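You operate a simulated robot arm through the tools that you are given. There is no shell and no other tool. Be economical: measure what you need, move in short steps, check, and stop when the job is done.

You are at the controls of a simulated robot arm. One attempt, no reset.

## Task
Feed 3 measures from the blue hopper into the blue pot and draw it out.
Fine: pot on the tray, tray in, gate open, then one push of the feed key a measure; gate shut after, then tray out. The other pots, this hopper's switch and lid and the brown hopper stay. Set down upright: what you pick out.
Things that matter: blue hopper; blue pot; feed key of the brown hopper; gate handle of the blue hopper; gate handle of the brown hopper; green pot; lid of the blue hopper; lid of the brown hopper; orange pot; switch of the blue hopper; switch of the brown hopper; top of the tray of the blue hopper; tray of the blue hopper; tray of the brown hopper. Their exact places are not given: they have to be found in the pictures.

The check looks at the end state, three seconds after you hand in, the way a careful person would. Anything else that was tipped, shoved, dropped, spilled or broken makes it a failure. Lids that push on must go on centred and level and be pressed home; caps that screw on are set level and turned clockwise until they are tight.

## Robot
A 6-joint arm with a two-finger parallel gripper on a trunk, on a base that drives. Base frame: it is fixed to the floor where the robot stands at the start and does not move with it; the origin is under the middle of the robot, x ahead of it, y to its left, z up. Units: mm, degrees, N and s.
With the tool pointing down near the work surface it reaches from about 560 to 920 mm from the robot's upright axis, wherever it stands. Its first joint turns from -149.0 to 149.0 degrees. Places, roughly: blue hopper [700, -600, 1100]; feed key of the brown hopper [600, -800, 800]; gate handle of the blue hopper [700, -700, 1000]; gate handle of the brown hopper [700, -1000, 1000]; lid of the blue hopper [800, -700, 1400]; lid of the brown hopper [800, -1000, 1400]; switch of the blue hopper [700, -600, 1200]; switch of the brown hopper [700, -900, 1200]; top of the tray of the blue hopper [600, -600, 800]; tray of the blue hopper [500, -600, 800]; tray of the brown hopper [500, -1000, 800]. Payload 3.43 kg.
Tool frame: the origin (TCP) lies between the finger pads and is the grasp point; the fingertips stand 34 mm ahead of it; z points along the fingers, y is the line along which they close. Largest opening 128 mm; finger width 24, thickness 12; the body of the gripper, 48 by 130 mm, starts 96 mm behind the TCP.
Orientation is that of the tool frame in the base frame, as a unit quaternion [x, y, z, w]. With the fingers straight down and closing along the base's y, the tool's x points along the base's -x, its y along +y and its z along -z.

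## Interface
- The arm moves only by the tool jog_arm. Its argument "targets" is a list of rows, each an object of numbers (a shift or turn left out is 0, a gripper value left out holds the last): "dx", "dy", "dz": the shift along the tool's x, y, z in mm; "ax", "ay", "az": the turn, a rotation vector about the tool's x, y, z in degrees; "claw": the gripper command, from -1 (shut) to 1 (fully open), values between in proportion. In form: [{"dx": .., "dy": .., "dz": .., "ax": .., "ay": .., "az": .., "claw": ..}, ...]. A call has 1 to 8 rows; each row is the pose to reach, as a shift and turn from the pose commanded when the call began, along the tool's axes at that moment. A row lasts 0.2 s, in which the tool goes at most 50 mm and 8.6 degrees; a call with a longer step from one row to the next is refused whole, and so is a gripper value outside its range. A pose out of reach is approached as far as the arm can. The call stops where the force on the tool passes 70 N (or 10 N more than at its start, if that is more) or the arm is blocked; 0.2 s more then pass. Each finger travels about 108 mm/s and halts on what it meets, pressing with about 37 N; the grip force reading is that of the motor and also rises with nothing between the fingers. The clock runs only during rows and for 0.2 s after the last one: add rows that repeat a pose to give the fingers time. The reply holds the time, the measured pose of the TCP, the force on the tool along the base axes, the opening and the grip force, in the units named above and with some noise, with the torque about the TCP (base axes, N m) and any sound that the robot's microphone picked up, and new pictures: "pictures" is both (left out), scene, wrist or none.
- Cameras (640 x 400 px; columns grow to the right, rows downward): "scene" is now at [25.9, 123.4, 1664.4]; the picture's right is [-0.53, -0.85, -0.00], its down [-0.54, 0.34, -0.77] and it looks along [0.65, -0.41, -0.64] (base axes); focal length 256 px, centre (320, 200). "wrist" rides on the gripper at [76, -11, -160] in the tool frame; the picture's right is [0.15, 0.99, 0.00], its down [-0.88, 0.13, -0.46] and it looks along [-0.45, 0.07, 0.89] (tool axes); focal length 234 px, centre (320, 200).
- lift_body(by): slides the trunk up (or, below 0, down) by that many mm; the arm and the scene camera ride with it, the base frame stays. It gives what a move gives, with no picture.
- steer(legs): drives the robot by 1 to 6 legs, each [ahead, turn to the left] in mm and degrees, along the robot's own axes; the way and the turn of a leg run together, so that a leg with both is an arc; at most 1500 mm and 180 degrees a leg. The arm and the cameras ride along, it lands a little off, and it stops where it bumps. It gives what a move gives, and a new picture of the scene camera.
- pan_tilt(pan, tilt): turns the head with the scene camera to pan (to the left, within 155 degrees either way) and tilt (down, from -29 to 69), counted from straight ahead of the robot. It gives what a move gives, and a new picture of the scene camera.
- measure_at(camera, pixels): for up to 12 pixels [column, row] of the newest picture of that camera ("zoom" is the newest enlarged one), the place [x, y, z] in the base frame of the surface seen there, good to about 2 mm. It takes no simulated time.
- inspect(camera, box): a new picture of the part [left, top, right, bottom] of that camera's present view, enlarged. It takes no simulated time.
- sign_off(): hands the job in; it is judged then, once.

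Keep the steps short. Do not move on a guess: measure, check each grasp and each placing, and mend mistakes. In all there are 80 turns and 260 pictures (those below and enlarged ones count). Leave the gripper open and the arm clear of the work at the hand-in unless told otherwise, and finish with a single line.

The tools are called after ">>>" as name(argument=value, ...) on one line, values as JSON. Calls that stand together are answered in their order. jog_arm: Moves the arm, as the interface text tells. Its arguments: {"type":"object","properties":{"targets":{"type":"array","items":{"type":"object","properties":{"dx":{"type":"number"},"dy":{"type":"number"},"dz":{"type":"number"},"ax":{"type":"number"},"ay":{"type":"number"},"az":{"type":"number"},"claw":{"type":"number"}}}},"pictures":{"type":"string","enum":["both","scene","wrist","none"]}},"required":["targets"]} The other tools are called the same way: lift_body (by) slides the trunk up or down; steer (legs) drives the base; pan_tilt (pan, tilt) turns the head that bears the scene camera; measure_at (camera, pixels) gives the place of the surface under pixels of a picture; inspect (camera, box) takes an enlarged picture of a part of a camera's view; sign_off () hands the job in.

At the start:

```text
t: 0.0
ee_pos: [325.3, -600.3, 1084.0]
tcp_rot: [0.007, 1.0, 0.0, 0.0]
contact_force: [0.9, 0.6, 0.7]
torque: [-0.01, -0.02, 0.0]
finger_gap: 128.0
gripper_force: 0.1
trunk travel left (down, up): [-675.0, 35.0]
robot x, y, heading: [2.1, -3.9, 0.1]
head pan, tilt: [-32.1, 40.0]
```

scene: 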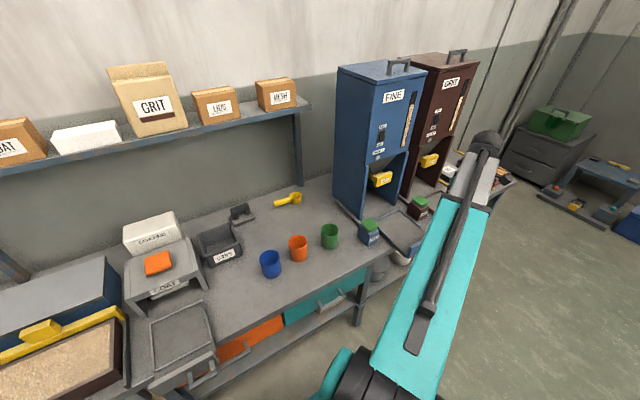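
wrist: 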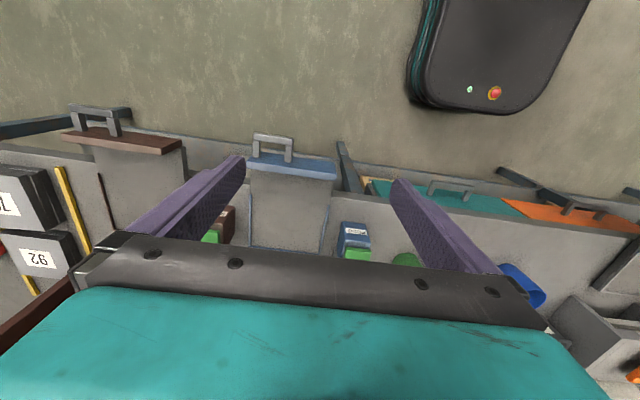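

I see the blue hopper marked FINE near (375,140) and the blue pot near (270,264). I'll zoom in on both before doing anything else.

>>> inspect(camera="scene", box=[320, 50, 480, 270])

>>> inspect(camera="scene", box=[240, 190, 440, 315])

>>> measure_at(camera="scene", pixels=[[262, 254], [279, 254], [270, 252], [270, 264], [298, 240], [330, 228], [369, 233], [400, 228], [380, 180], [382, 135], [250, 290]])

```text
1.82 times, centred on (400, 160) of scene
```

zoom: 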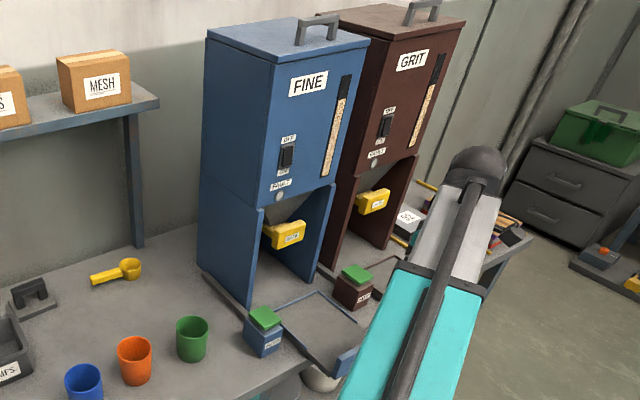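

```text
3.20 times, centred on (340, 252) of scene
```

zoom: 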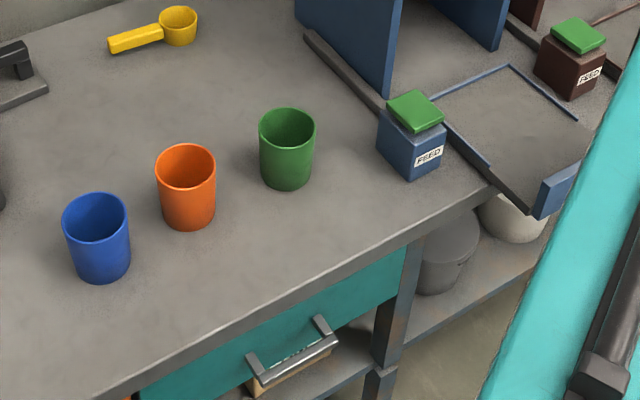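

```text
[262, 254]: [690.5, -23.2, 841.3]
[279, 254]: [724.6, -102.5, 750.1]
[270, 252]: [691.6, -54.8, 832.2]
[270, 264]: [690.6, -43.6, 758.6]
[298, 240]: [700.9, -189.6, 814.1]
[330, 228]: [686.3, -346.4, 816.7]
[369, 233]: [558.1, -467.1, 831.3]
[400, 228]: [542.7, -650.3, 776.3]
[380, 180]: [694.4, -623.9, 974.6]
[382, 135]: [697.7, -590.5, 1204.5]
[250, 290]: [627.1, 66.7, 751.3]
```

The tray is out and the green-topped FEED key stands beside it. I'll look closer at the switch, lamp and gate, and measure the pot, tray and key.

>>> inspect(camera="scene", box=[360, 80, 440, 130])

>>> inspect(camera="scene", box=[350, 120, 446, 200])

>>> inspect(camera="scene", box=[330, 190, 440, 260])

>>> inspect(camera="wrist", box=[200, 120, 400, 270])

```text
8.00 times, centred on (400, 105) of scene
```

zoom: 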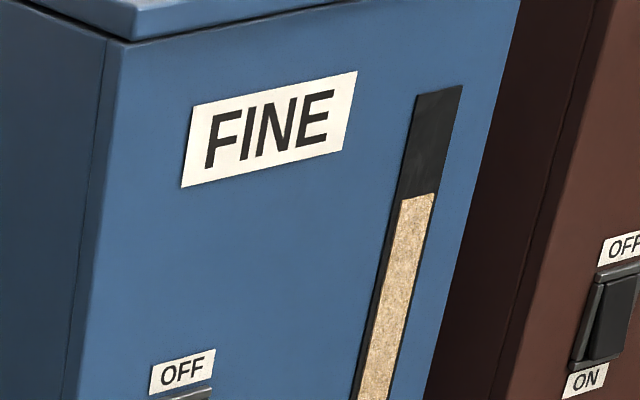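

```text
5.00 times, centred on (398, 160) of scene
```

zoom: 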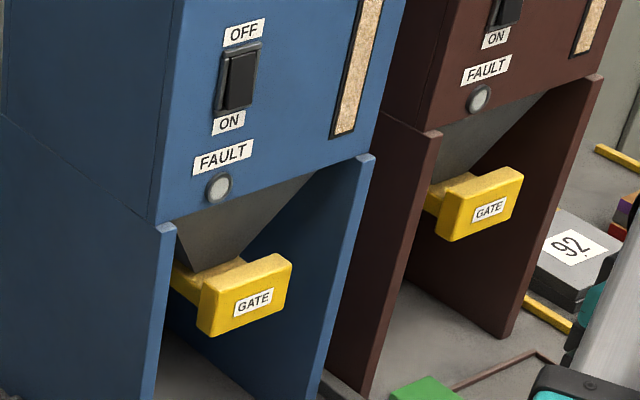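

```text
5.71 times, centred on (385, 225) of scene
```

zoom: 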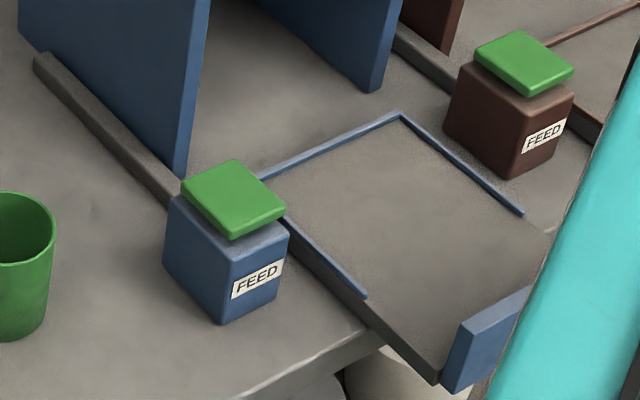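

```text
2.67 times, centred on (300, 195) of wrist
```

zoom: 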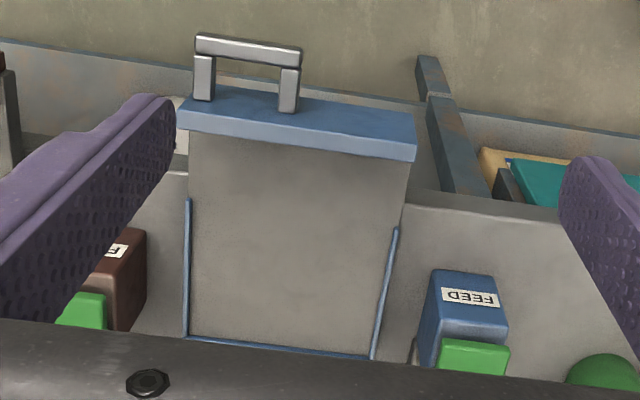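

Next I'll measure the tray and its handle in the wrist picture, and the gate, key and pots in the scene picture.

>>> measure_at(camera="wrist", pixels=[[258, 137], [289, 140], [273, 138], [263, 151], [290, 153], [255, 163], [334, 172], [252, 200], [328, 200], [253, 244], [318, 248], [290, 210]])

>>> measure_at(camera="scene", pixels=[[390, 184], [404, 178], [398, 177], [389, 175], [391, 157], [397, 136], [371, 222], [362, 224], [379, 226], [376, 244], [369, 218], [385, 207]])

>>> inspect(camera="scene", box=[250, 230, 314, 290])

```text
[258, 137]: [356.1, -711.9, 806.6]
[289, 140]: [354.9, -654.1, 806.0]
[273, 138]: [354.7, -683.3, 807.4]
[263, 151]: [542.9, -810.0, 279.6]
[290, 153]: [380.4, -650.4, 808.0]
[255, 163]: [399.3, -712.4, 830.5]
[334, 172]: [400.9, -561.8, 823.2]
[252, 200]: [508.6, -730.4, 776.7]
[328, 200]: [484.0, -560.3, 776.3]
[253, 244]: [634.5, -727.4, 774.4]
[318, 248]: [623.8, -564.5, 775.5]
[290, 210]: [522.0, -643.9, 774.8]
```

```text
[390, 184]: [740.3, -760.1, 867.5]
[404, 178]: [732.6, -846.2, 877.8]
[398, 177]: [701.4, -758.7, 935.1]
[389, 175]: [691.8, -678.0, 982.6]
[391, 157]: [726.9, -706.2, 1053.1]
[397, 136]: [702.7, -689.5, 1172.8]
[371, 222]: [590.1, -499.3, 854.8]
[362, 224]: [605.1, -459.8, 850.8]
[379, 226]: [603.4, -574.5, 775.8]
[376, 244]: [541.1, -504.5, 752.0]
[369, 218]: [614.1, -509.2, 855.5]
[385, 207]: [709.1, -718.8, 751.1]
```

```text
6.67 times, centred on (282, 260) of scene
```

zoom: 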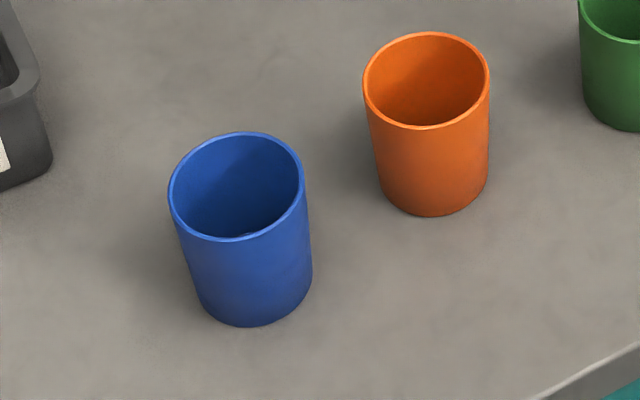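

The tray top is about y −645, z 776. Its handle bar is at x≈355, z≈806, and the gate handle is near x≈692, z≈978. From about y=−200 the robot could reach the pot, tray, key and gate, so I'll turn right, drive 200 mm and turn back.

>>> steer(legs=[[0, -90], [200, 0], [0, 90]])

```text
t: 12.3
ee_pos: [334.0, -797.1, 1084.0]
tcp_rot: [0.0, 1.0, 0.0, 0.0]
contact_force: [-0.4, 0.7, -0.3]
torque: [-0.01, -0.02, 0.01]
finger_gap: 127.9
gripper_force: 0.0
trunk travel left (down, up): [-675.0, 35.0]
robot x, y, heading: [2.9, -190.5, 0.4]
head pan, tilt: [-32.1, 40.0]
```

scene: 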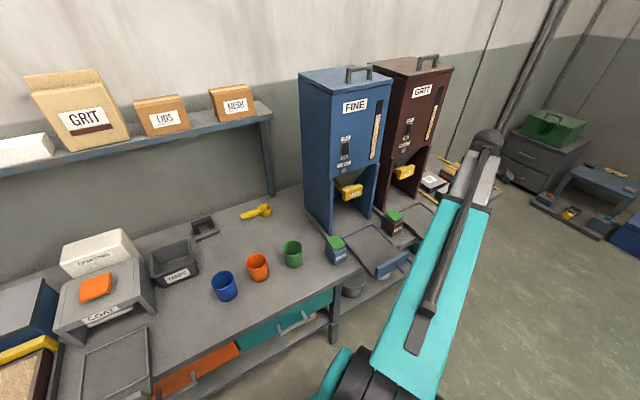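

The base is placed. The tool is still high, so I'll swing it left toward the blue pot, staying above everything.

>>> jog_arm(targets=[{"dx": -21, "dy": 44}, {"dx": -42, "dy": 88}, {"dx": -63, "dy": 132}, {"dx": -84, "dy": 176}, {"dx": -105, "dy": 220}, {"dx": -126, "dy": 264}, {"dx": -147, "dy": 308}, {"dx": -168, "dy": 352}], pictures="none")

>>> jog_arm(targets=[{"dx": -21, "dy": 44}, {"dx": -42, "dy": 88}, {"dx": -63, "dy": 132}, {"dx": -84, "dy": 176}, {"dx": -105, "dy": 220}, {"dx": -126, "dy": 264}, {"dx": -147, "dy": 308}, {"dx": -168, "dy": 352}])

```text
t: 14.1
ee_pos: [502.1, -445.2, 1084.4]
tcp_rot: [0.0, 1.0, 0.001, 0.0]
contact_force: [0.4, 0.6, -0.4]
torque: [-0.02, 0.06, 0.0]
finger_gap: 128.0
gripper_force: 0.2
trunk travel left (down, up): [-675.0, 35.0]
robot x, y, heading: [1.4, -191.4, 0.6]
head pan, tilt: [-32.1, 40.0]
```

```text
t: 15.9
ee_pos: [670.9, -93.6, 1082.5]
tcp_rot: [0.001, 1.0, 0.0, 0.0]
contact_force: [0.2, 0.5, 0.0]
torque: [-0.01, 0.04, -0.01]
finger_gap: 127.7
gripper_force: 0.1
trunk travel left (down, up): [-675.0, 35.0]
robot x, y, heading: [2.3, -184.8, 0.4]
head pan, tilt: [-32.1, 40.0]
```

scene: 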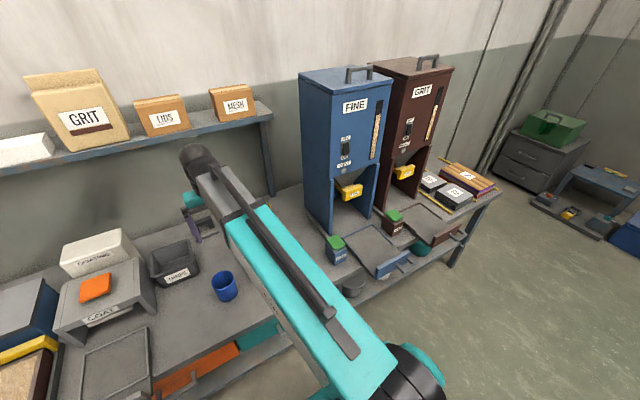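
wrist: 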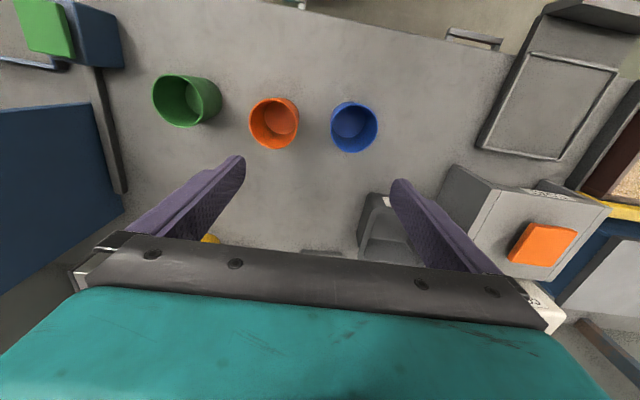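

The arm is over the pots. I'll look inside the blue pot at wrist (353,125), measure its rim, and look at the tray and gate now that they are in clear view.

>>> inspect(camera="wrist", box=[313, 90, 393, 165])

>>> measure_at(camera="wrist", pixels=[[332, 122], [376, 120], [354, 102], [355, 151], [354, 118], [250, 122], [298, 117], [272, 98]])

>>> inspect(camera="scene", box=[310, 170, 430, 290])

>>> measure_at(camera="scene", pixels=[[373, 226], [342, 244], [410, 250], [390, 276], [375, 245], [348, 192], [360, 187], [351, 184], [340, 186], [335, 243], [330, 223], [388, 246]])

```text
5.33 times, centred on (353, 128) of wrist
```

zoom: 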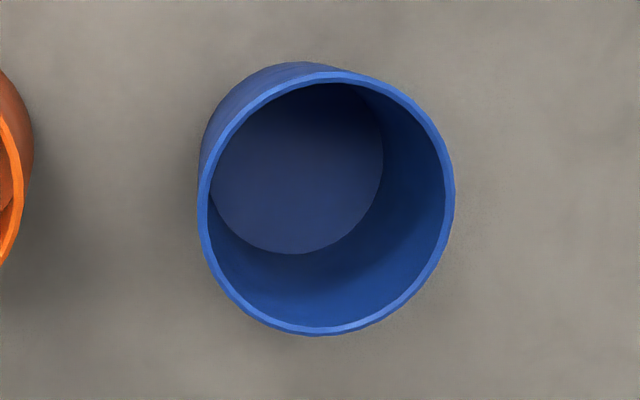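

```text
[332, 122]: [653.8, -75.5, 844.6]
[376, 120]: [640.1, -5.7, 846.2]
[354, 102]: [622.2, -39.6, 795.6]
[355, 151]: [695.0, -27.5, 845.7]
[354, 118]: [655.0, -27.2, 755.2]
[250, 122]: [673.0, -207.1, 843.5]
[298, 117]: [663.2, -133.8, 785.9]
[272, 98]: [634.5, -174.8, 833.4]
```

```text
3.33 times, centred on (370, 230) of scene
```

zoom: 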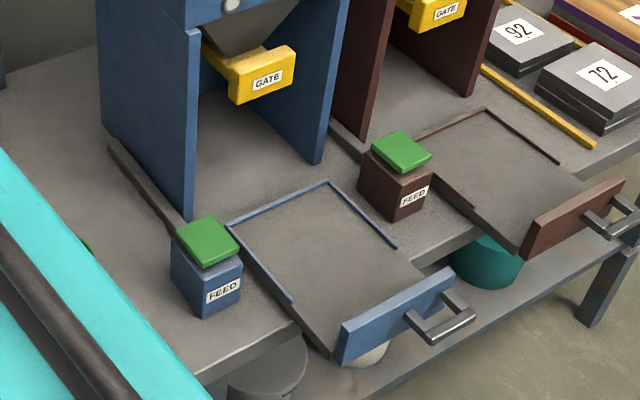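

```text
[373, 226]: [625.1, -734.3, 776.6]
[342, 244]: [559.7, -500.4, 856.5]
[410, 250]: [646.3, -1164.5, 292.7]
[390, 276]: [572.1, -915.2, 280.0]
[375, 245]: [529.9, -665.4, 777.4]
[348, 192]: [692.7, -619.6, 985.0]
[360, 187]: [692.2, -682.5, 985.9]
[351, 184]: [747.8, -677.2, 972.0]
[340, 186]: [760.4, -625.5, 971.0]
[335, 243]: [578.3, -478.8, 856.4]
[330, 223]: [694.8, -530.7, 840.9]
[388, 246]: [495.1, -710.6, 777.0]
```

The pot is empty. Its rim is centred near (658,−40), it is about 71 mm across, and it stands from z 751 to 846. I'll centre over it, narrow the fingers to about 100 mm so they clear the orange pot, and come partway down to check.

>>> jog_arm(targets=[{"dx": 6, "dy": 27, "claw": 0.56}, {"dx": 13, "dy": 53.6}, {"dx": 13, "dy": 53.6, "dz": 45}, {"dx": 13, "dy": 53.6, "dz": 90}, {"dx": 13, "dy": 53.6, "dz": 130}, {"dx": 13, "dy": 53.6, "dz": 150}], pictures="wrist")

```text
t: 17.3
ee_pos: [659.8, -41.3, 934.7]
tcp_rot: [0.001, 1.0, 0.0, 0.0]
contact_force: [-0.5, 0.7, 0.2]
torque: [-0.02, 0.0, -0.01]
finger_gap: 99.7
gripper_force: 0.1
trunk travel left (down, up): [-675.0, 35.0]
robot x, y, heading: [1.4, -190.2, 0.3]
head pan, tilt: [-32.1, 40.0]
```

wrist: 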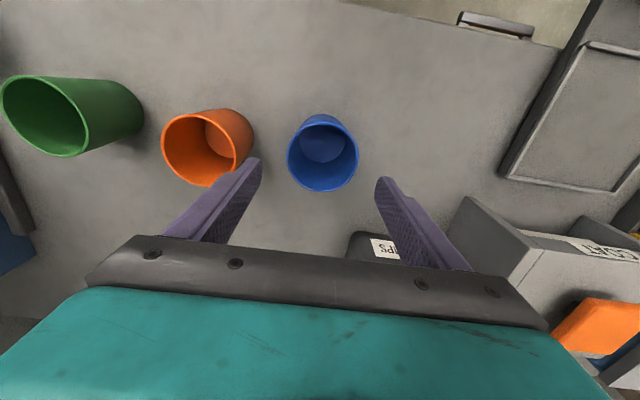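

>>> measure_at(camera="wrist", pixels=[[288, 154], [357, 152], [325, 190], [322, 124], [163, 148], [254, 148], [222, 185]])

```text
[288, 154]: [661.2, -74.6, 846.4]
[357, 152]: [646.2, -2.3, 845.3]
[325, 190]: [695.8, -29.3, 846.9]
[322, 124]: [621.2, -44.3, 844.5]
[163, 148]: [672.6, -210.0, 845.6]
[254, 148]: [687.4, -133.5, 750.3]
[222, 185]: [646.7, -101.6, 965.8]
```

The pot centre is (658.5, −38). I'll correct by a few mm, go down to z≈812 and close on the pot.

>>> jog_arm(targets=[{"dx": 1, "dy": 3.5, "dz": 40}, {"dx": 1, "dy": 3.5, "dz": 80}, {"dx": 1, "dy": 3.5, "dz": 110}, {"dx": 1, "dy": 3.5, "dz": 122}, {"dx": 1, "dy": 3.5, "dz": 122, "claw": -0.2}, {"dx": 1, "dy": 3.5, "dz": 122, "claw": -0.2}], pictures="wrist")

```text
t: 18.7
ee_pos: [657.8, -37.5, 811.8]
tcp_rot: [0.001, 1.0, -0.001, 0.0]
contact_force: [0.6, 1.3, 0.3]
torque: [0.04, 0.02, -0.03]
finger_gap: 78.2
gripper_force: 37.3
trunk travel left (down, up): [-675.0, 35.0]
robot x, y, heading: [-3.4, -191.2, 0.5]
head pan, tilt: [-32.1, 40.0]
```

wrist: 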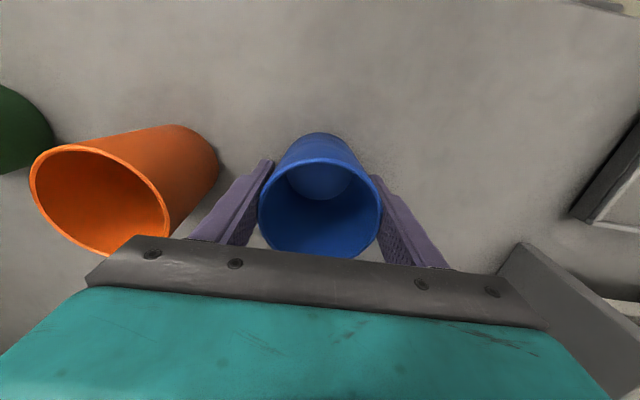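

The grip stopped at 78 mm with 37 N, so the pot is held. I'll lift it straight up 150 mm and check.

>>> jog_arm(targets=[{"dz": -30}, {"dz": -75}, {"dz": -120}, {"dz": -150}])

>>> measure_at(camera="scene", pixels=[[346, 227], [371, 225], [376, 228], [394, 244], [356, 236], [365, 245], [377, 260], [384, 272], [410, 257], [401, 250]])

>>> inspect(camera="scene", box=[330, 215, 420, 285])

```text
t: 19.7
ee_pos: [657.5, -39.1, 962.7]
tcp_rot: [0.001, 1.0, 0.0, -0.001]
contact_force: [0.2, 0.1, -0.7]
torque: [0.01, -0.03, 0.02]
finger_gap: 78.1
gripper_force: 37.3
trunk travel left (down, up): [-675.0, 35.0]
robot x, y, heading: [0.9, -189.8, 0.4]
head pan, tilt: [-32.1, 40.0]
```

scene: 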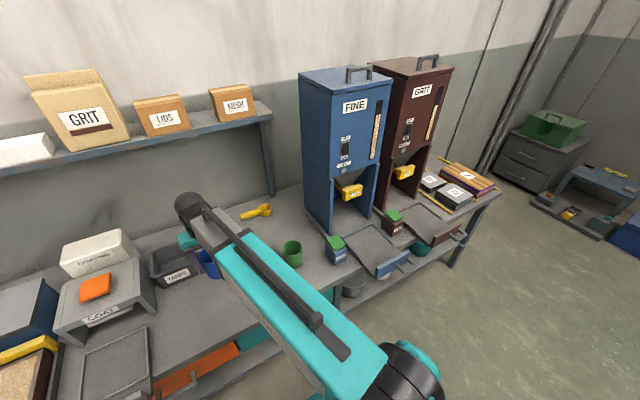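
wrist: 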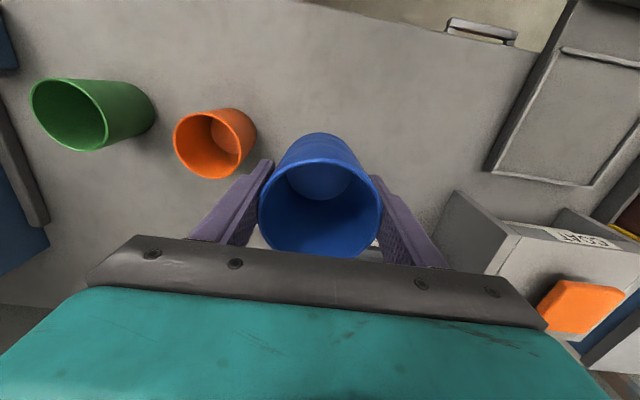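

```text
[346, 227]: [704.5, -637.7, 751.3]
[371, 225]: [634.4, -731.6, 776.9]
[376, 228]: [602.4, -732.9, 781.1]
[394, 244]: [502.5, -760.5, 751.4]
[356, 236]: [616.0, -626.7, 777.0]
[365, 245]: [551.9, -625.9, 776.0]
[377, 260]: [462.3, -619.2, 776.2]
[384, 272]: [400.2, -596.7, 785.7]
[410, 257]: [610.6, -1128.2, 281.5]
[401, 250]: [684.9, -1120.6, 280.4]
```

```text
5.71 times, centred on (375, 250) of scene
```

zoom: 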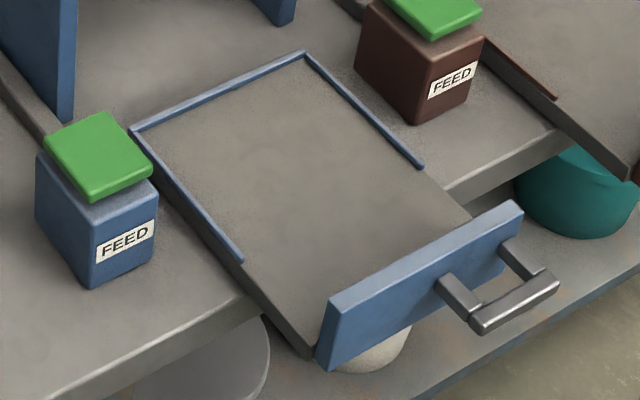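

The pot is clear of the table. I'll measure the rim ends of the tray in the enlarged picture to find where the pot belongs.

>>> measure_at(camera="zoom", pixels=[[140, 130], [304, 54], [420, 165], [241, 258], [222, 93], [330, 300], [515, 205], [462, 275], [475, 325], [550, 280], [100, 140], [100, 178]])

>>> inspect(camera="scene", box=[310, 145, 400, 225])

```text
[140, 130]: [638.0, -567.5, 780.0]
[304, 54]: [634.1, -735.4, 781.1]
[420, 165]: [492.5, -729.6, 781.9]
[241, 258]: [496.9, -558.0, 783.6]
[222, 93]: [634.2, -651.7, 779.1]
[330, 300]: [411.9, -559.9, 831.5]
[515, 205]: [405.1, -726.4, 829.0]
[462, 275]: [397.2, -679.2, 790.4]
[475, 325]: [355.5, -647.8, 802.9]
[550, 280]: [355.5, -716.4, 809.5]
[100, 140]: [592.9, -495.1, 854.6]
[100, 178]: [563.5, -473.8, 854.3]
```

```text
5.00 times, centred on (355, 185) of scene
```

zoom: 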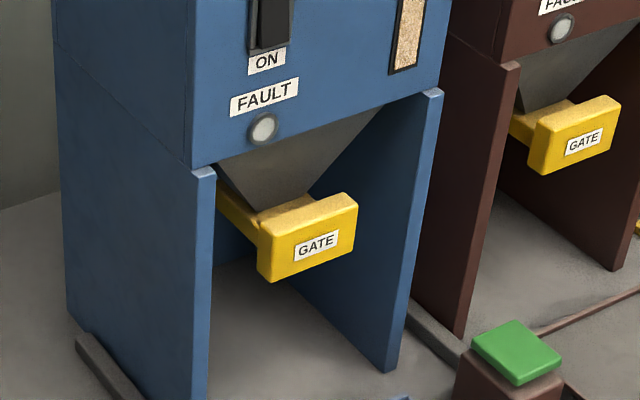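

The rimmed part of the tray runs x 495–638, centred on about y −647. I'll measure the funnel and the hopper depth to find where the spout is.

>>> measure_at(camera="zoom", pixels=[[262, 209], [305, 195], [280, 160], [300, 140], [235, 195], [250, 230], [225, 190], [275, 215], [300, 205], [340, 195], [68, 320], [205, 380]])

>>> measure_at(camera="scene", pixels=[[301, 77], [331, 93], [390, 80], [352, 68], [306, 210], [330, 232], [374, 75], [350, 80]])

```text
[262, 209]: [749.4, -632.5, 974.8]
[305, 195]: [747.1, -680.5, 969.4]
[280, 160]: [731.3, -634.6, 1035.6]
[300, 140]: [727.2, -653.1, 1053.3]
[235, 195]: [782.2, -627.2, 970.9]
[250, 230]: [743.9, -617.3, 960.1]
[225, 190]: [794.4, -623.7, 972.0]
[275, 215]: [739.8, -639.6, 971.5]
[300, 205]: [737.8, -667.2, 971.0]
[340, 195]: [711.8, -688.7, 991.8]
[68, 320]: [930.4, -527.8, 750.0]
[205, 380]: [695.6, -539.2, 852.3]
```

```text
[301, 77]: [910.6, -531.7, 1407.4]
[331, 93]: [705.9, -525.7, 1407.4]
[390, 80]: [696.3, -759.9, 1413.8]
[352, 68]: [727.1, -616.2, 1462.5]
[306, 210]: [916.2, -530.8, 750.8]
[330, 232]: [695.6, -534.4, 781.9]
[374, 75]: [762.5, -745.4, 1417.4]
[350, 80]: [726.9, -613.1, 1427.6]
```

The spout is near y −656 and x 770–810. That suits a pot centred in the tray rim at about (565,−648). I'll carry the pot there at a safe height.

>>> jog_arm(targets=[{"dx": 7, "dy": -47}, {"dx": 14, "dy": -94}, {"dx": 21, "dy": -141}, {"dx": 28, "dy": -188}, {"dx": 35, "dy": -235}, {"dx": 43, "dy": -282}, {"dx": 50, "dy": -329}, {"dx": 57, "dy": -376}], pictures="none")

>>> jog_arm(targets=[{"dx": 7, "dy": -47}, {"dx": 14, "dy": -94}, {"dx": 21, "dy": -141}, {"dx": 28, "dy": -188}, {"dx": 35, "dy": -233.5}, {"dx": 35, "dy": -233.5}])

```text
t: 21.5
ee_pos: [600.8, -413.6, 962.6]
tcp_rot: [-0.001, 1.0, 0.0, 0.0]
contact_force: [-0.2, 0.0, -1.2]
torque: [0.02, -0.02, 0.01]
finger_gap: 78.4
gripper_force: 37.5
trunk travel left (down, up): [-675.0, 35.0]
robot x, y, heading: [-0.1, -189.4, 0.8]
head pan, tilt: [-32.1, 40.0]
```

```text
t: 22.9
ee_pos: [565.0, -646.4, 961.7]
tcp_rot: [0.001, 1.0, 0.001, 0.0]
contact_force: [0.0, 0.6, -0.5]
torque: [0.0, 0.02, -0.02]
finger_gap: 78.3
gripper_force: 37.1
trunk travel left (down, up): [-675.0, 35.0]
robot x, y, heading: [-1.6, -192.7, 0.1]
head pan, tilt: [-32.1, 40.0]
```

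scene: 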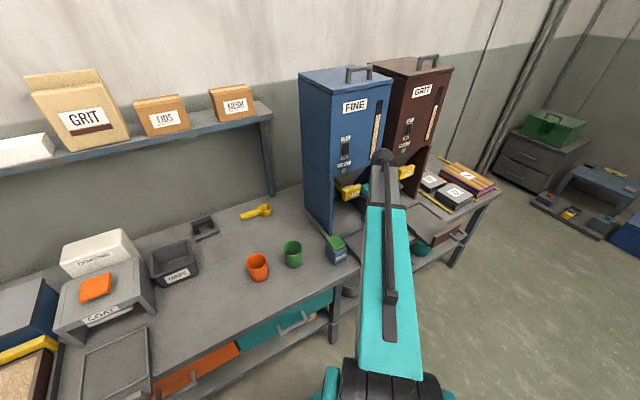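
wrist: 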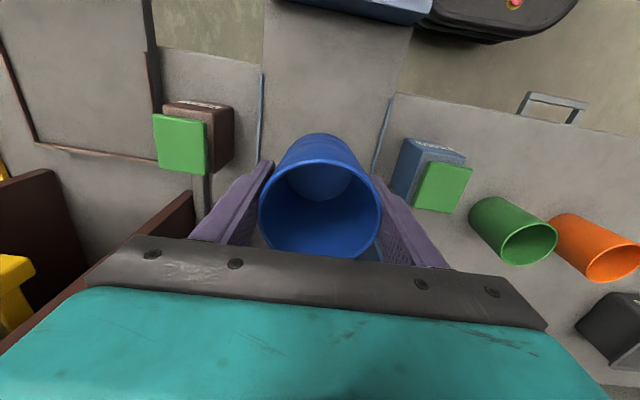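

The pot hangs over the middle of the tray and the fingers are clear of both keys. I'll lower it 120 mm and ease down the last bit.

>>> jog_arm(targets=[{"dy": -2, "dz": 40}, {"dy": -2, "dz": 80}, {"dy": -2, "dz": 108}, {"dy": -2, "dz": 117}, {"dy": -2, "dz": 121}, {"dy": -2, "dz": 123}, {"dy": -2, "dz": 123}], pictures="wrist")

```text
t: 24.5
ee_pos: [564.6, -647.4, 838.3]
tcp_rot: [0.001, 1.0, 0.0, 0.0]
contact_force: [0.3, 0.0, -1.0]
torque: [0.05, -0.02, 0.02]
finger_gap: 78.1
gripper_force: 37.2
trunk travel left (down, up): [-675.0, 35.0]
robot x, y, heading: [1.3, -192.1, 0.5]
head pan, tilt: [-32.1, 40.0]
```

wrist: 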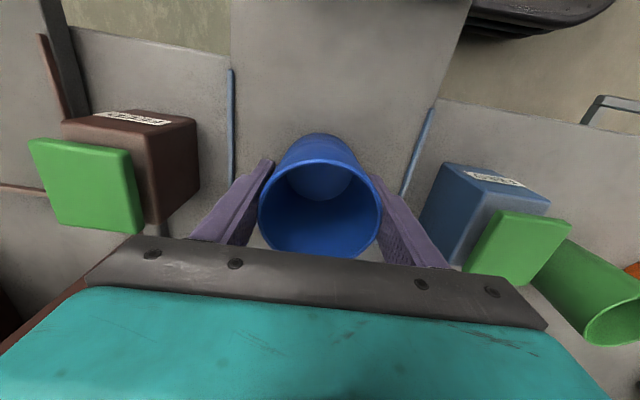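

There is hardly any contact yet. I'll go down in 1 mm steps until the pot stands on the tray.

>>> jog_arm(targets=[{"dz": 1}, {"dz": 2}, {"dz": 2}], pictures="none")

```text
t: 25.3
ee_pos: [565.9, -647.9, 836.4]
tcp_rot: [0.001, 1.0, 0.001, 0.0]
contact_force: [0.0, 0.6, -0.5]
torque: [0.01, -0.01, 0.02]
finger_gap: 78.4
gripper_force: 37.1
trunk travel left (down, up): [-675.0, 35.0]
robot x, y, heading: [2.1, -188.0, 0.7]
head pan, tilt: [-32.1, 40.0]
```

>>> jog_arm(targets=[{"dz": 1}, {"dz": 2}, {"dz": 2}], pictures="none")

```text
t: 26.1
ee_pos: [563.8, -647.4, 837.1]
tcp_rot: [0.0, 1.0, -0.001, 0.001]
contact_force: [1.7, -1.7, 17.7]
torque: [0.3, 0.01, 0.04]
finger_gap: 78.2
gripper_force: 36.8
trunk travel left (down, up): [-675.0, 35.0]
robot x, y, heading: [2.4, -189.5, 0.4]
head pan, tilt: [-32.1, 40.0]
```

The reading is now 17.7 N up, so the pot stands on the tray. I'll ease off 1 mm, open the fingers to about 104 mm and rise straight up.

>>> jog_arm(targets=[{"dz": -1}, {"dz": -1, "claw": 0.62}, {"dz": -1, "claw": 0.62}, {"dz": -30}, {"dz": -75}, {"dz": -120}, {"dz": -165}, {"dz": -200}], pictures="wrist")

```text
t: 27.9
ee_pos: [563.5, -648.1, 1035.6]
tcp_rot: [0.0, 1.0, -0.001, 0.001]
contact_force: [0.2, -0.2, -0.7]
torque: [0.0, 0.0, 0.02]
finger_gap: 103.9
gripper_force: 0.1
trunk travel left (down, up): [-675.0, 35.0]
robot x, y, heading: [1.3, -191.0, 0.9]
head pan, tilt: [-32.1, 40.0]
```

wrist: 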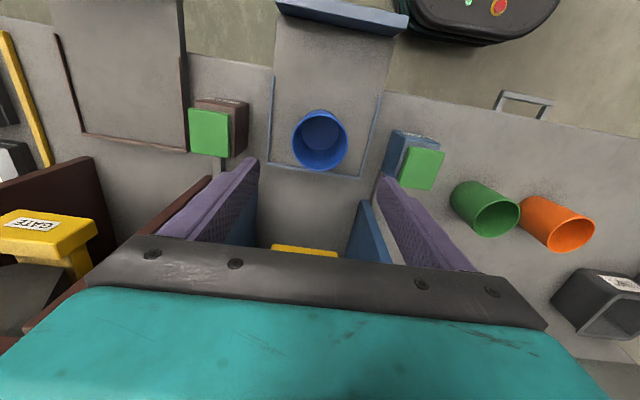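

The pot stands upright in the tray. Next I'll close the fingers and put them into the gap between the handle bar (x≈355) and the front plate (x≈397), around y −683. From there I can both push and pull the tray. I'll move above that gap first.

>>> jog_arm(targets=[{"dx": 47, "dy": -9, "claw": -1}, {"dx": 94, "dy": -18}, {"dx": 141, "dy": -27}, {"dx": 186, "dy": -35}, {"dx": 186, "dy": -35, "dz": 45}, {"dx": 186, "dy": -35, "dz": 90}, {"dx": 186, "dy": -35, "dz": 100}])

```text
t: 29.5
ee_pos: [378.1, -684.6, 935.8]
tcp_rot: [0.001, 1.0, 0.0, 0.001]
contact_force: [1.3, -0.8, 0.2]
torque: [0.0, -0.01, 0.01]
finger_gap: 0.0
gripper_force: 32.7
trunk travel left (down, up): [-675.0, 35.0]
robot x, y, heading: [0.3, -191.9, 0.6]
head pan, tilt: [-32.1, 40.0]
```

scene: 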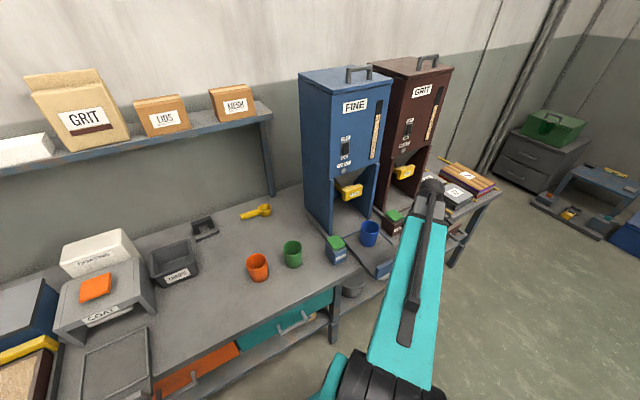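
wrist: 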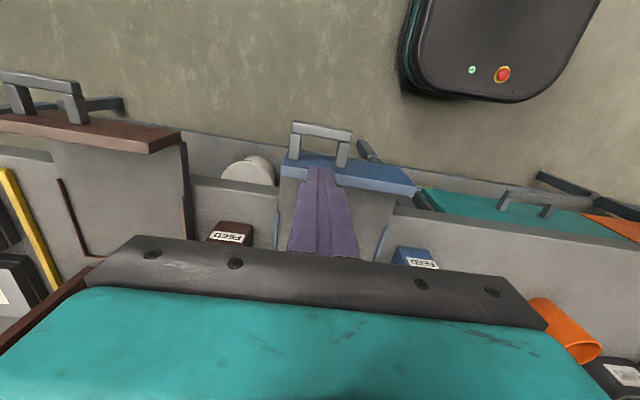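

I'll measure the handle and plate from here before going down.

>>> measure_at(camera="wrist", pixels=[[294, 125], [350, 133], [322, 129], [320, 136], [294, 148], [343, 153], [318, 155], [390, 168], [296, 160], [317, 172]])

>>> inspect(camera="wrist", box=[260, 110, 420, 210])

```text
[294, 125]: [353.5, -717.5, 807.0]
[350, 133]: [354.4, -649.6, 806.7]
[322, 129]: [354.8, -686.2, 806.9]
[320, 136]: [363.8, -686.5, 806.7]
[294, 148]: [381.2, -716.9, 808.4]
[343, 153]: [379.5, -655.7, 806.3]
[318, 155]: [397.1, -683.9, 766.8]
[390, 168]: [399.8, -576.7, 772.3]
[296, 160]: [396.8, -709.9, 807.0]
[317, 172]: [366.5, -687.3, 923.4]
```

```text
4.00 times, centred on (340, 160) of wrist
```

zoom: 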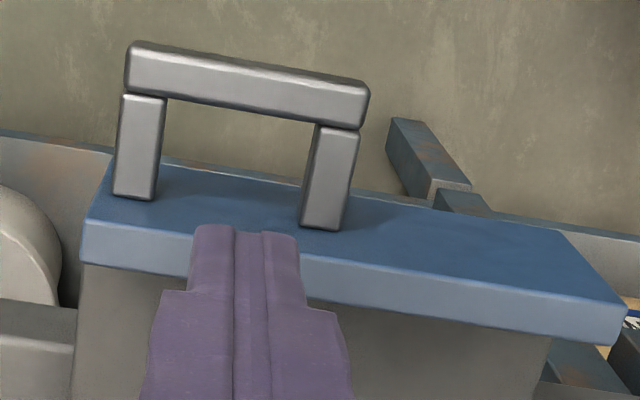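

The gap is x 364–397 and y −708 to −662, and closed fingers need 24 mm. I'll aim for x=380.5, y=−685 and lower to TCP z≈816.

>>> jog_arm(targets=[{"dx": -2.5, "dz": 40}, {"dx": -2.5, "dz": 75}, {"dx": -2.5, "dz": 90}, {"dx": -2.5, "dz": 100}, {"dx": -2.5, "dz": 110}, {"dx": -2.5, "dz": 120}])

```text
t: 30.9
ee_pos: [381.0, -683.3, 814.4]
tcp_rot: [0.001, 1.0, 0.0, 0.001]
contact_force: [0.0, -0.4, -0.1]
torque: [0.0, -0.05, 0.01]
finger_gap: 0.0
gripper_force: 33.0
trunk travel left (down, up): [-675.0, 35.0]
robot x, y, heading: [0.2, -191.0, 0.4]
head pan, tilt: [-32.1, 40.0]
```

scene: 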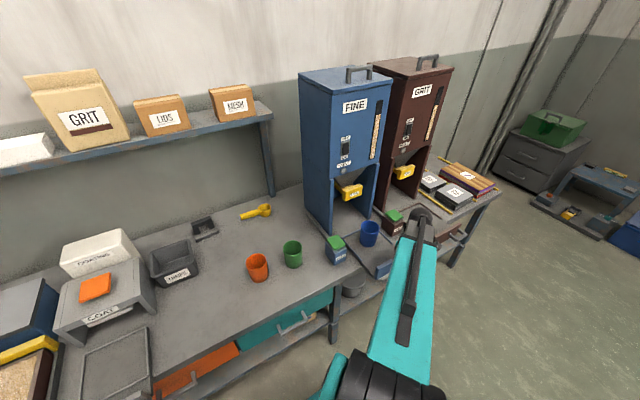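
wrist: 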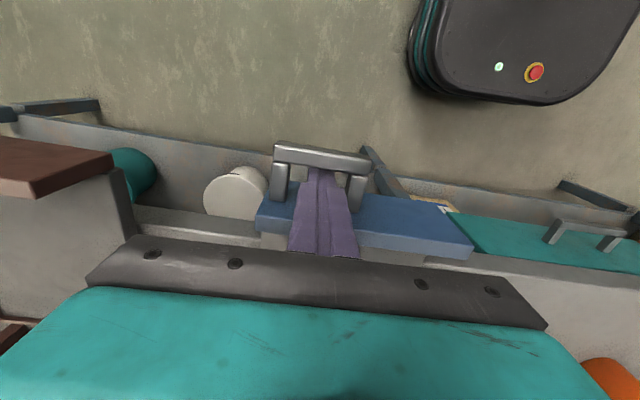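

The fingers are inside the handle with no contact. I'll push the tray in gently, following its slight angle.

>>> jog_arm(targets=[{"dx": -6}, {"dx": -14, "dy": -0.3}, {"dx": -26, "dy": -0.7}, {"dx": -40, "dy": -1.2}, {"dx": -55, "dy": -1.7}, {"dx": -70, "dy": -2.3}, {"dx": -85, "dy": -2.8}, {"dx": -100, "dy": -3.3}], pictures="scene")

```text
t: 32.7
ee_pos: [481.7, -687.7, 814.5]
tcp_rot: [0.001, 1.0, -0.001, -0.001]
contact_force: [-0.5, 0.0, -0.1]
torque: [0.01, 0.01, -0.01]
finger_gap: 0.0
gripper_force: 33.1
trunk travel left (down, up): [-675.0, 35.0]
robot x, y, heading: [0.3, -191.3, 0.6]
head pan, tilt: [-32.1, 40.0]
```

scene: 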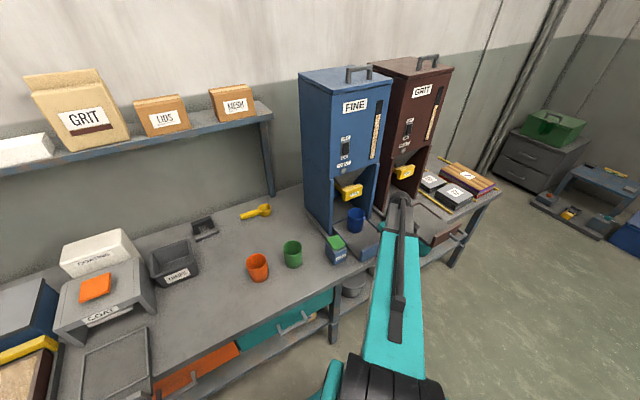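

The tray and pot are moving in smoothly. I'll push another 90 mm.

>>> jog_arm(targets=[{"dx": -10, "dy": -0.3}, {"dx": -24, "dy": -0.8}, {"dx": -38, "dy": -1.3}, {"dx": -52, "dy": -1.8}, {"dx": -65, "dy": -2.3}, {"dx": -78, "dy": -2.7}, {"dx": -90, "dy": -3}], pictures="scene")

```text
t: 34.3
ee_pos: [571.3, -690.6, 815.6]
tcp_rot: [0.001, 1.0, 0.0, 0.0]
contact_force: [-0.7, -0.1, -0.1]
torque: [-0.02, 0.03, -0.01]
finger_gap: 0.0
gripper_force: 32.7
trunk travel left (down, up): [-675.0, 35.0]
robot x, y, heading: [2.7, -188.9, 0.2]
head pan, tilt: [-32.1, 40.0]
```

scene: 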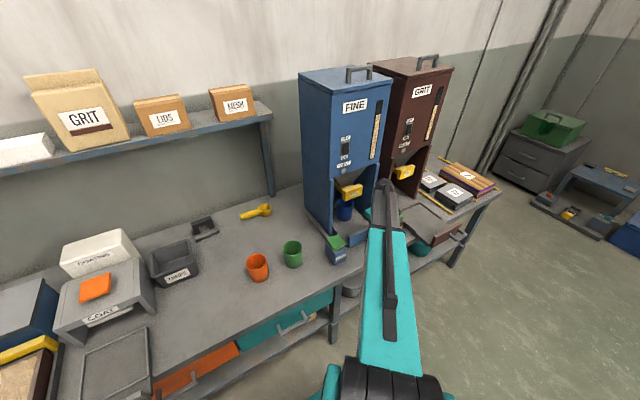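

Continuing with smaller steps toward the end stop, watching the force.

>>> jog_arm(targets=[{"dx": -7, "dy": -0.2}, {"dx": -14, "dy": -0.5}, {"dx": -21, "dy": -0.7}, {"dx": -28, "dy": -1}, {"dx": -35, "dy": -1.2}, {"dx": -42, "dy": -1.4}, {"dx": -49, "dy": -1.7}, {"dx": -56, "dy": -2}])

```text
t: 35.9
ee_pos: [603.1, -690.5, 812.9]
tcp_rot: [0.006, 1.0, 0.004, -0.016]
contact_force: [-19.9, 0.9, 6.8]
torque: [-0.11, -0.41, -0.28]
finger_gap: 0.1
gripper_force: 32.8
trunk travel left (down, up): [-675.0, 35.0]
robot x, y, heading: [1.8, -190.7, 0.6]
head pan, tilt: [-32.1, 40.0]
stopped in row 8: the force on the tool passed its limit at 75 N (the readings are from after the stop); the commanded pose is now the measured one
```

scene: 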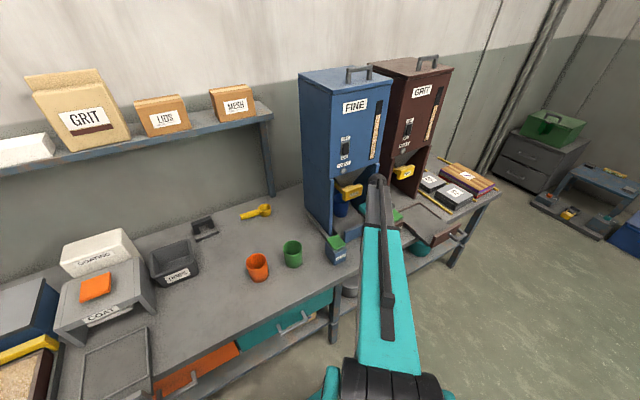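
wrist: 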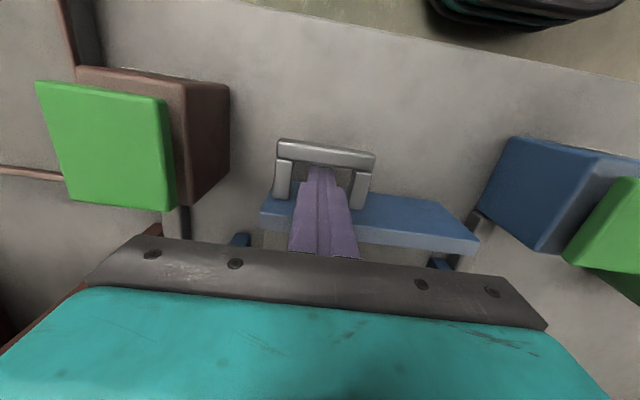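

The tray stopped at TCP x≈603, about 220 mm of travel, which puts the pot near (785,−656) under the funnel. I'll ease the fingers off the plate, level the tool and rise clear of the handle.

>>> jog_arm(targets=[{"dx": 4, "ax": 0.46, "ay": -1.83, "az": -0.69}, {"dx": 4, "ax": 0.46, "ay": -1.83, "az": -0.69}, {"dx": 4, "dz": -30, "ax": 0.46, "ay": -1.83, "az": -0.69}, {"dx": 10, "dz": -70, "ax": 0.46, "ay": -1.83, "az": -0.69}, {"dx": 40, "dz": -100, "ax": 0.46, "ay": -1.83, "az": -0.69}, {"dx": 80, "dz": -120, "ax": 0.46, "ay": -1.83, "az": -0.69}, {"dx": 120, "dz": -140, "ax": 0.46, "ay": -1.83, "az": -0.69}, {"dx": 165, "dz": -160, "ax": 0.46, "ay": -1.83, "az": -0.69}])

```text
t: 37.7
ee_pos: [448.1, -690.6, 976.5]
tcp_rot: [-0.003, 1.0, 0.0, 0.002]
contact_force: [-0.9, 0.7, 0.3]
torque: [0.01, 0.01, -0.02]
finger_gap: 0.1
gripper_force: 32.6
trunk travel left (down, up): [-675.0, 35.0]
robot x, y, heading: [1.9, -190.4, 0.5]
head pan, tilt: [-32.1, 40.0]
```

scene: 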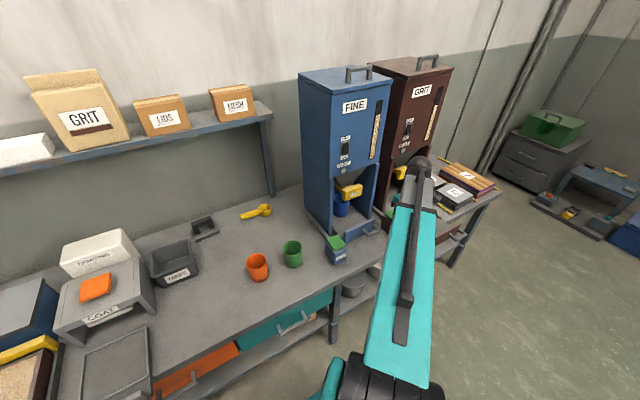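
wrist: 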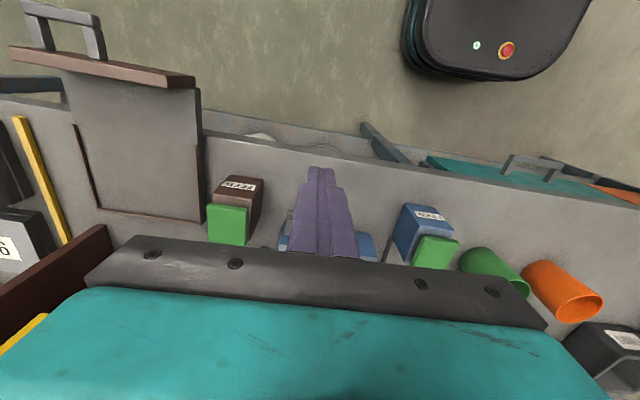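

The tray is in, with its plate close to the legs. I'll zoom in on the gate and pot and measure the gate block's edges.

>>> inspect(camera="scene", box=[315, 150, 395, 245])

```text
4.21 times, centred on (355, 198) of scene
```

zoom: 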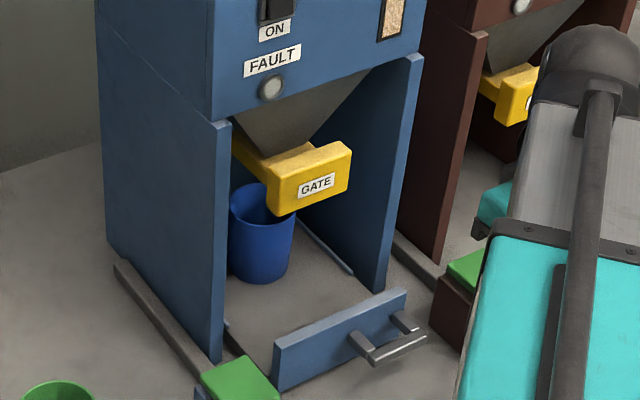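

>>> measure_at(camera="zoom", pixels=[[270, 162], [276, 212], [347, 193], [348, 148], [265, 155], [320, 145], [245, 155], [232, 205], [290, 225], [260, 280], [385, 355], [300, 350]])

```text
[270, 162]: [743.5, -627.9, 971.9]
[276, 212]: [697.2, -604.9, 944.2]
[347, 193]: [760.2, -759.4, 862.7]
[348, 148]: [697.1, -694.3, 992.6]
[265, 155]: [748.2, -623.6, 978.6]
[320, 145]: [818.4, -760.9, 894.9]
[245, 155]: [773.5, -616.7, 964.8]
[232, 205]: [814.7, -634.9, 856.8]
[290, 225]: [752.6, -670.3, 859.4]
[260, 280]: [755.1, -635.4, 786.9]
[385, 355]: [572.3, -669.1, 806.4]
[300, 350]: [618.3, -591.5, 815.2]
```

The pot centre works out to about (785,−656), as intended. The gate block spans y −606 to −694 and z 944–992, with its front at x≈694. I'll pitch the tool toward horizontal, pointing at the gate, with the fingers open, and stop in front of it.

>>> jog_arm(targets=[{"dx": -20, "dy": 5, "ay": -8, "claw": 1}, {"dx": -42, "dy": 10, "ay": -16}, {"dx": -64, "dy": 15, "ay": -24}, {"dx": -86, "dy": 20, "ay": -32}, {"dx": -108, "dy": 25, "dz": 2, "ay": -40}, {"dx": -130, "dy": 30, "dz": 4, "ay": -48}, {"dx": -152, "dy": 35, "dz": 6, "ay": -56}, {"dx": -172, "dy": 40, "dz": 8, "ay": -64}])

```text
t: 39.5
ee_pos: [619.8, -650.1, 970.8]
tcp_rot: [-0.002, 0.846, 0.0, 0.533]
contact_force: [0.1, 0.0, -0.4]
torque: [-0.03, 0.02, -0.01]
finger_gap: 127.9
gripper_force: 0.0
trunk travel left (down, up): [-675.0, 35.0]
robot x, y, heading: [1.3, -189.0, 0.3]
head pan, tilt: [-32.1, 40.0]
```

scene: 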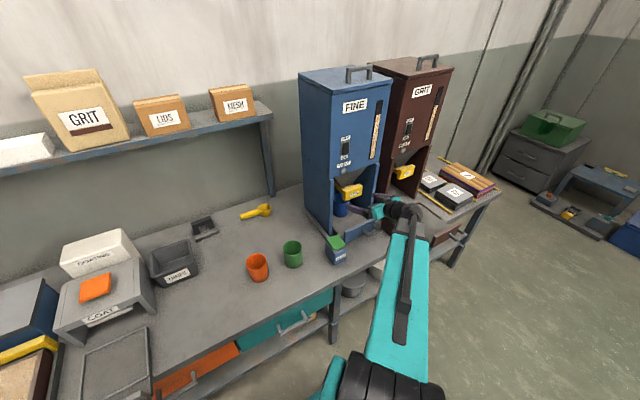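
wrist: 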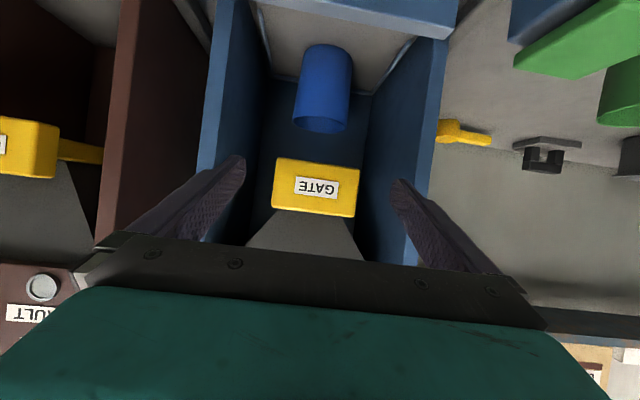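

Good view: the block labelled GATE is at wrist (315,187), centred between the fingers, with the pot behind and below it. I'll finish the last 25.6° of pitch.

>>> jog_arm(targets=[{"ay": -8}, {"ay": -16}, {"ay": -24}, {"ay": -25.6}], pictures="wrist")

```text
t: 40.5
ee_pos: [619.8, -651.4, 970.3]
tcp_rot: [-0.002, 0.707, 0.002, 0.707]
contact_force: [0.4, -0.4, 0.4]
torque: [0.02, 0.01, -0.02]
finger_gap: 127.8
gripper_force: 0.2
trunk travel left (down, up): [-675.0, 35.0]
robot x, y, heading: [-0.2, -192.3, 0.6]
head pan, tilt: [-32.1, 40.0]
```

wrist: 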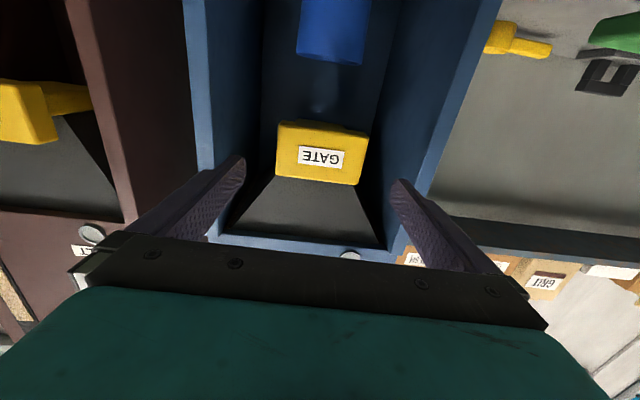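

>>> inspect(camera="wrist", box=[240, 80, 400, 260])

>>> measure_at(camera="wrist", pixels=[[278, 176], [361, 183], [280, 126], [366, 133], [283, 122], [321, 155], [320, 190], [290, 185], [350, 186], [330, 58]])

```text
2.22 times, centred on (320, 170) of wrist
```

zoom: 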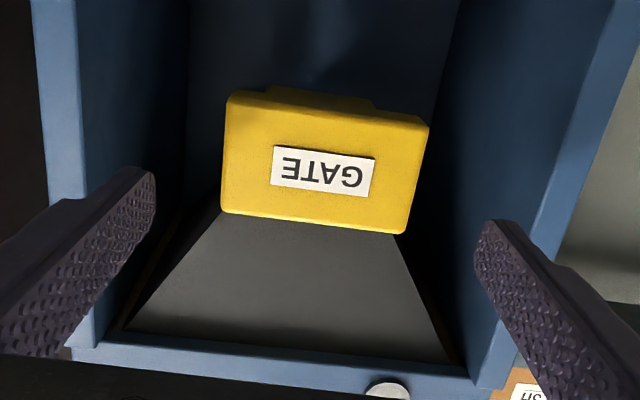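

```text
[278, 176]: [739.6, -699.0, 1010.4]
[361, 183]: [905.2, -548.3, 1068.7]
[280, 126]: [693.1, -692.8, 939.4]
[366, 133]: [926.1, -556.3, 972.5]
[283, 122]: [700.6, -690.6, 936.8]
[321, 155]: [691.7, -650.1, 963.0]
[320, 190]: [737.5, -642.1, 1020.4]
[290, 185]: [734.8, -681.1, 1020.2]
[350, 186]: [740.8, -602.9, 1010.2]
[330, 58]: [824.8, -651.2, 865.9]
```

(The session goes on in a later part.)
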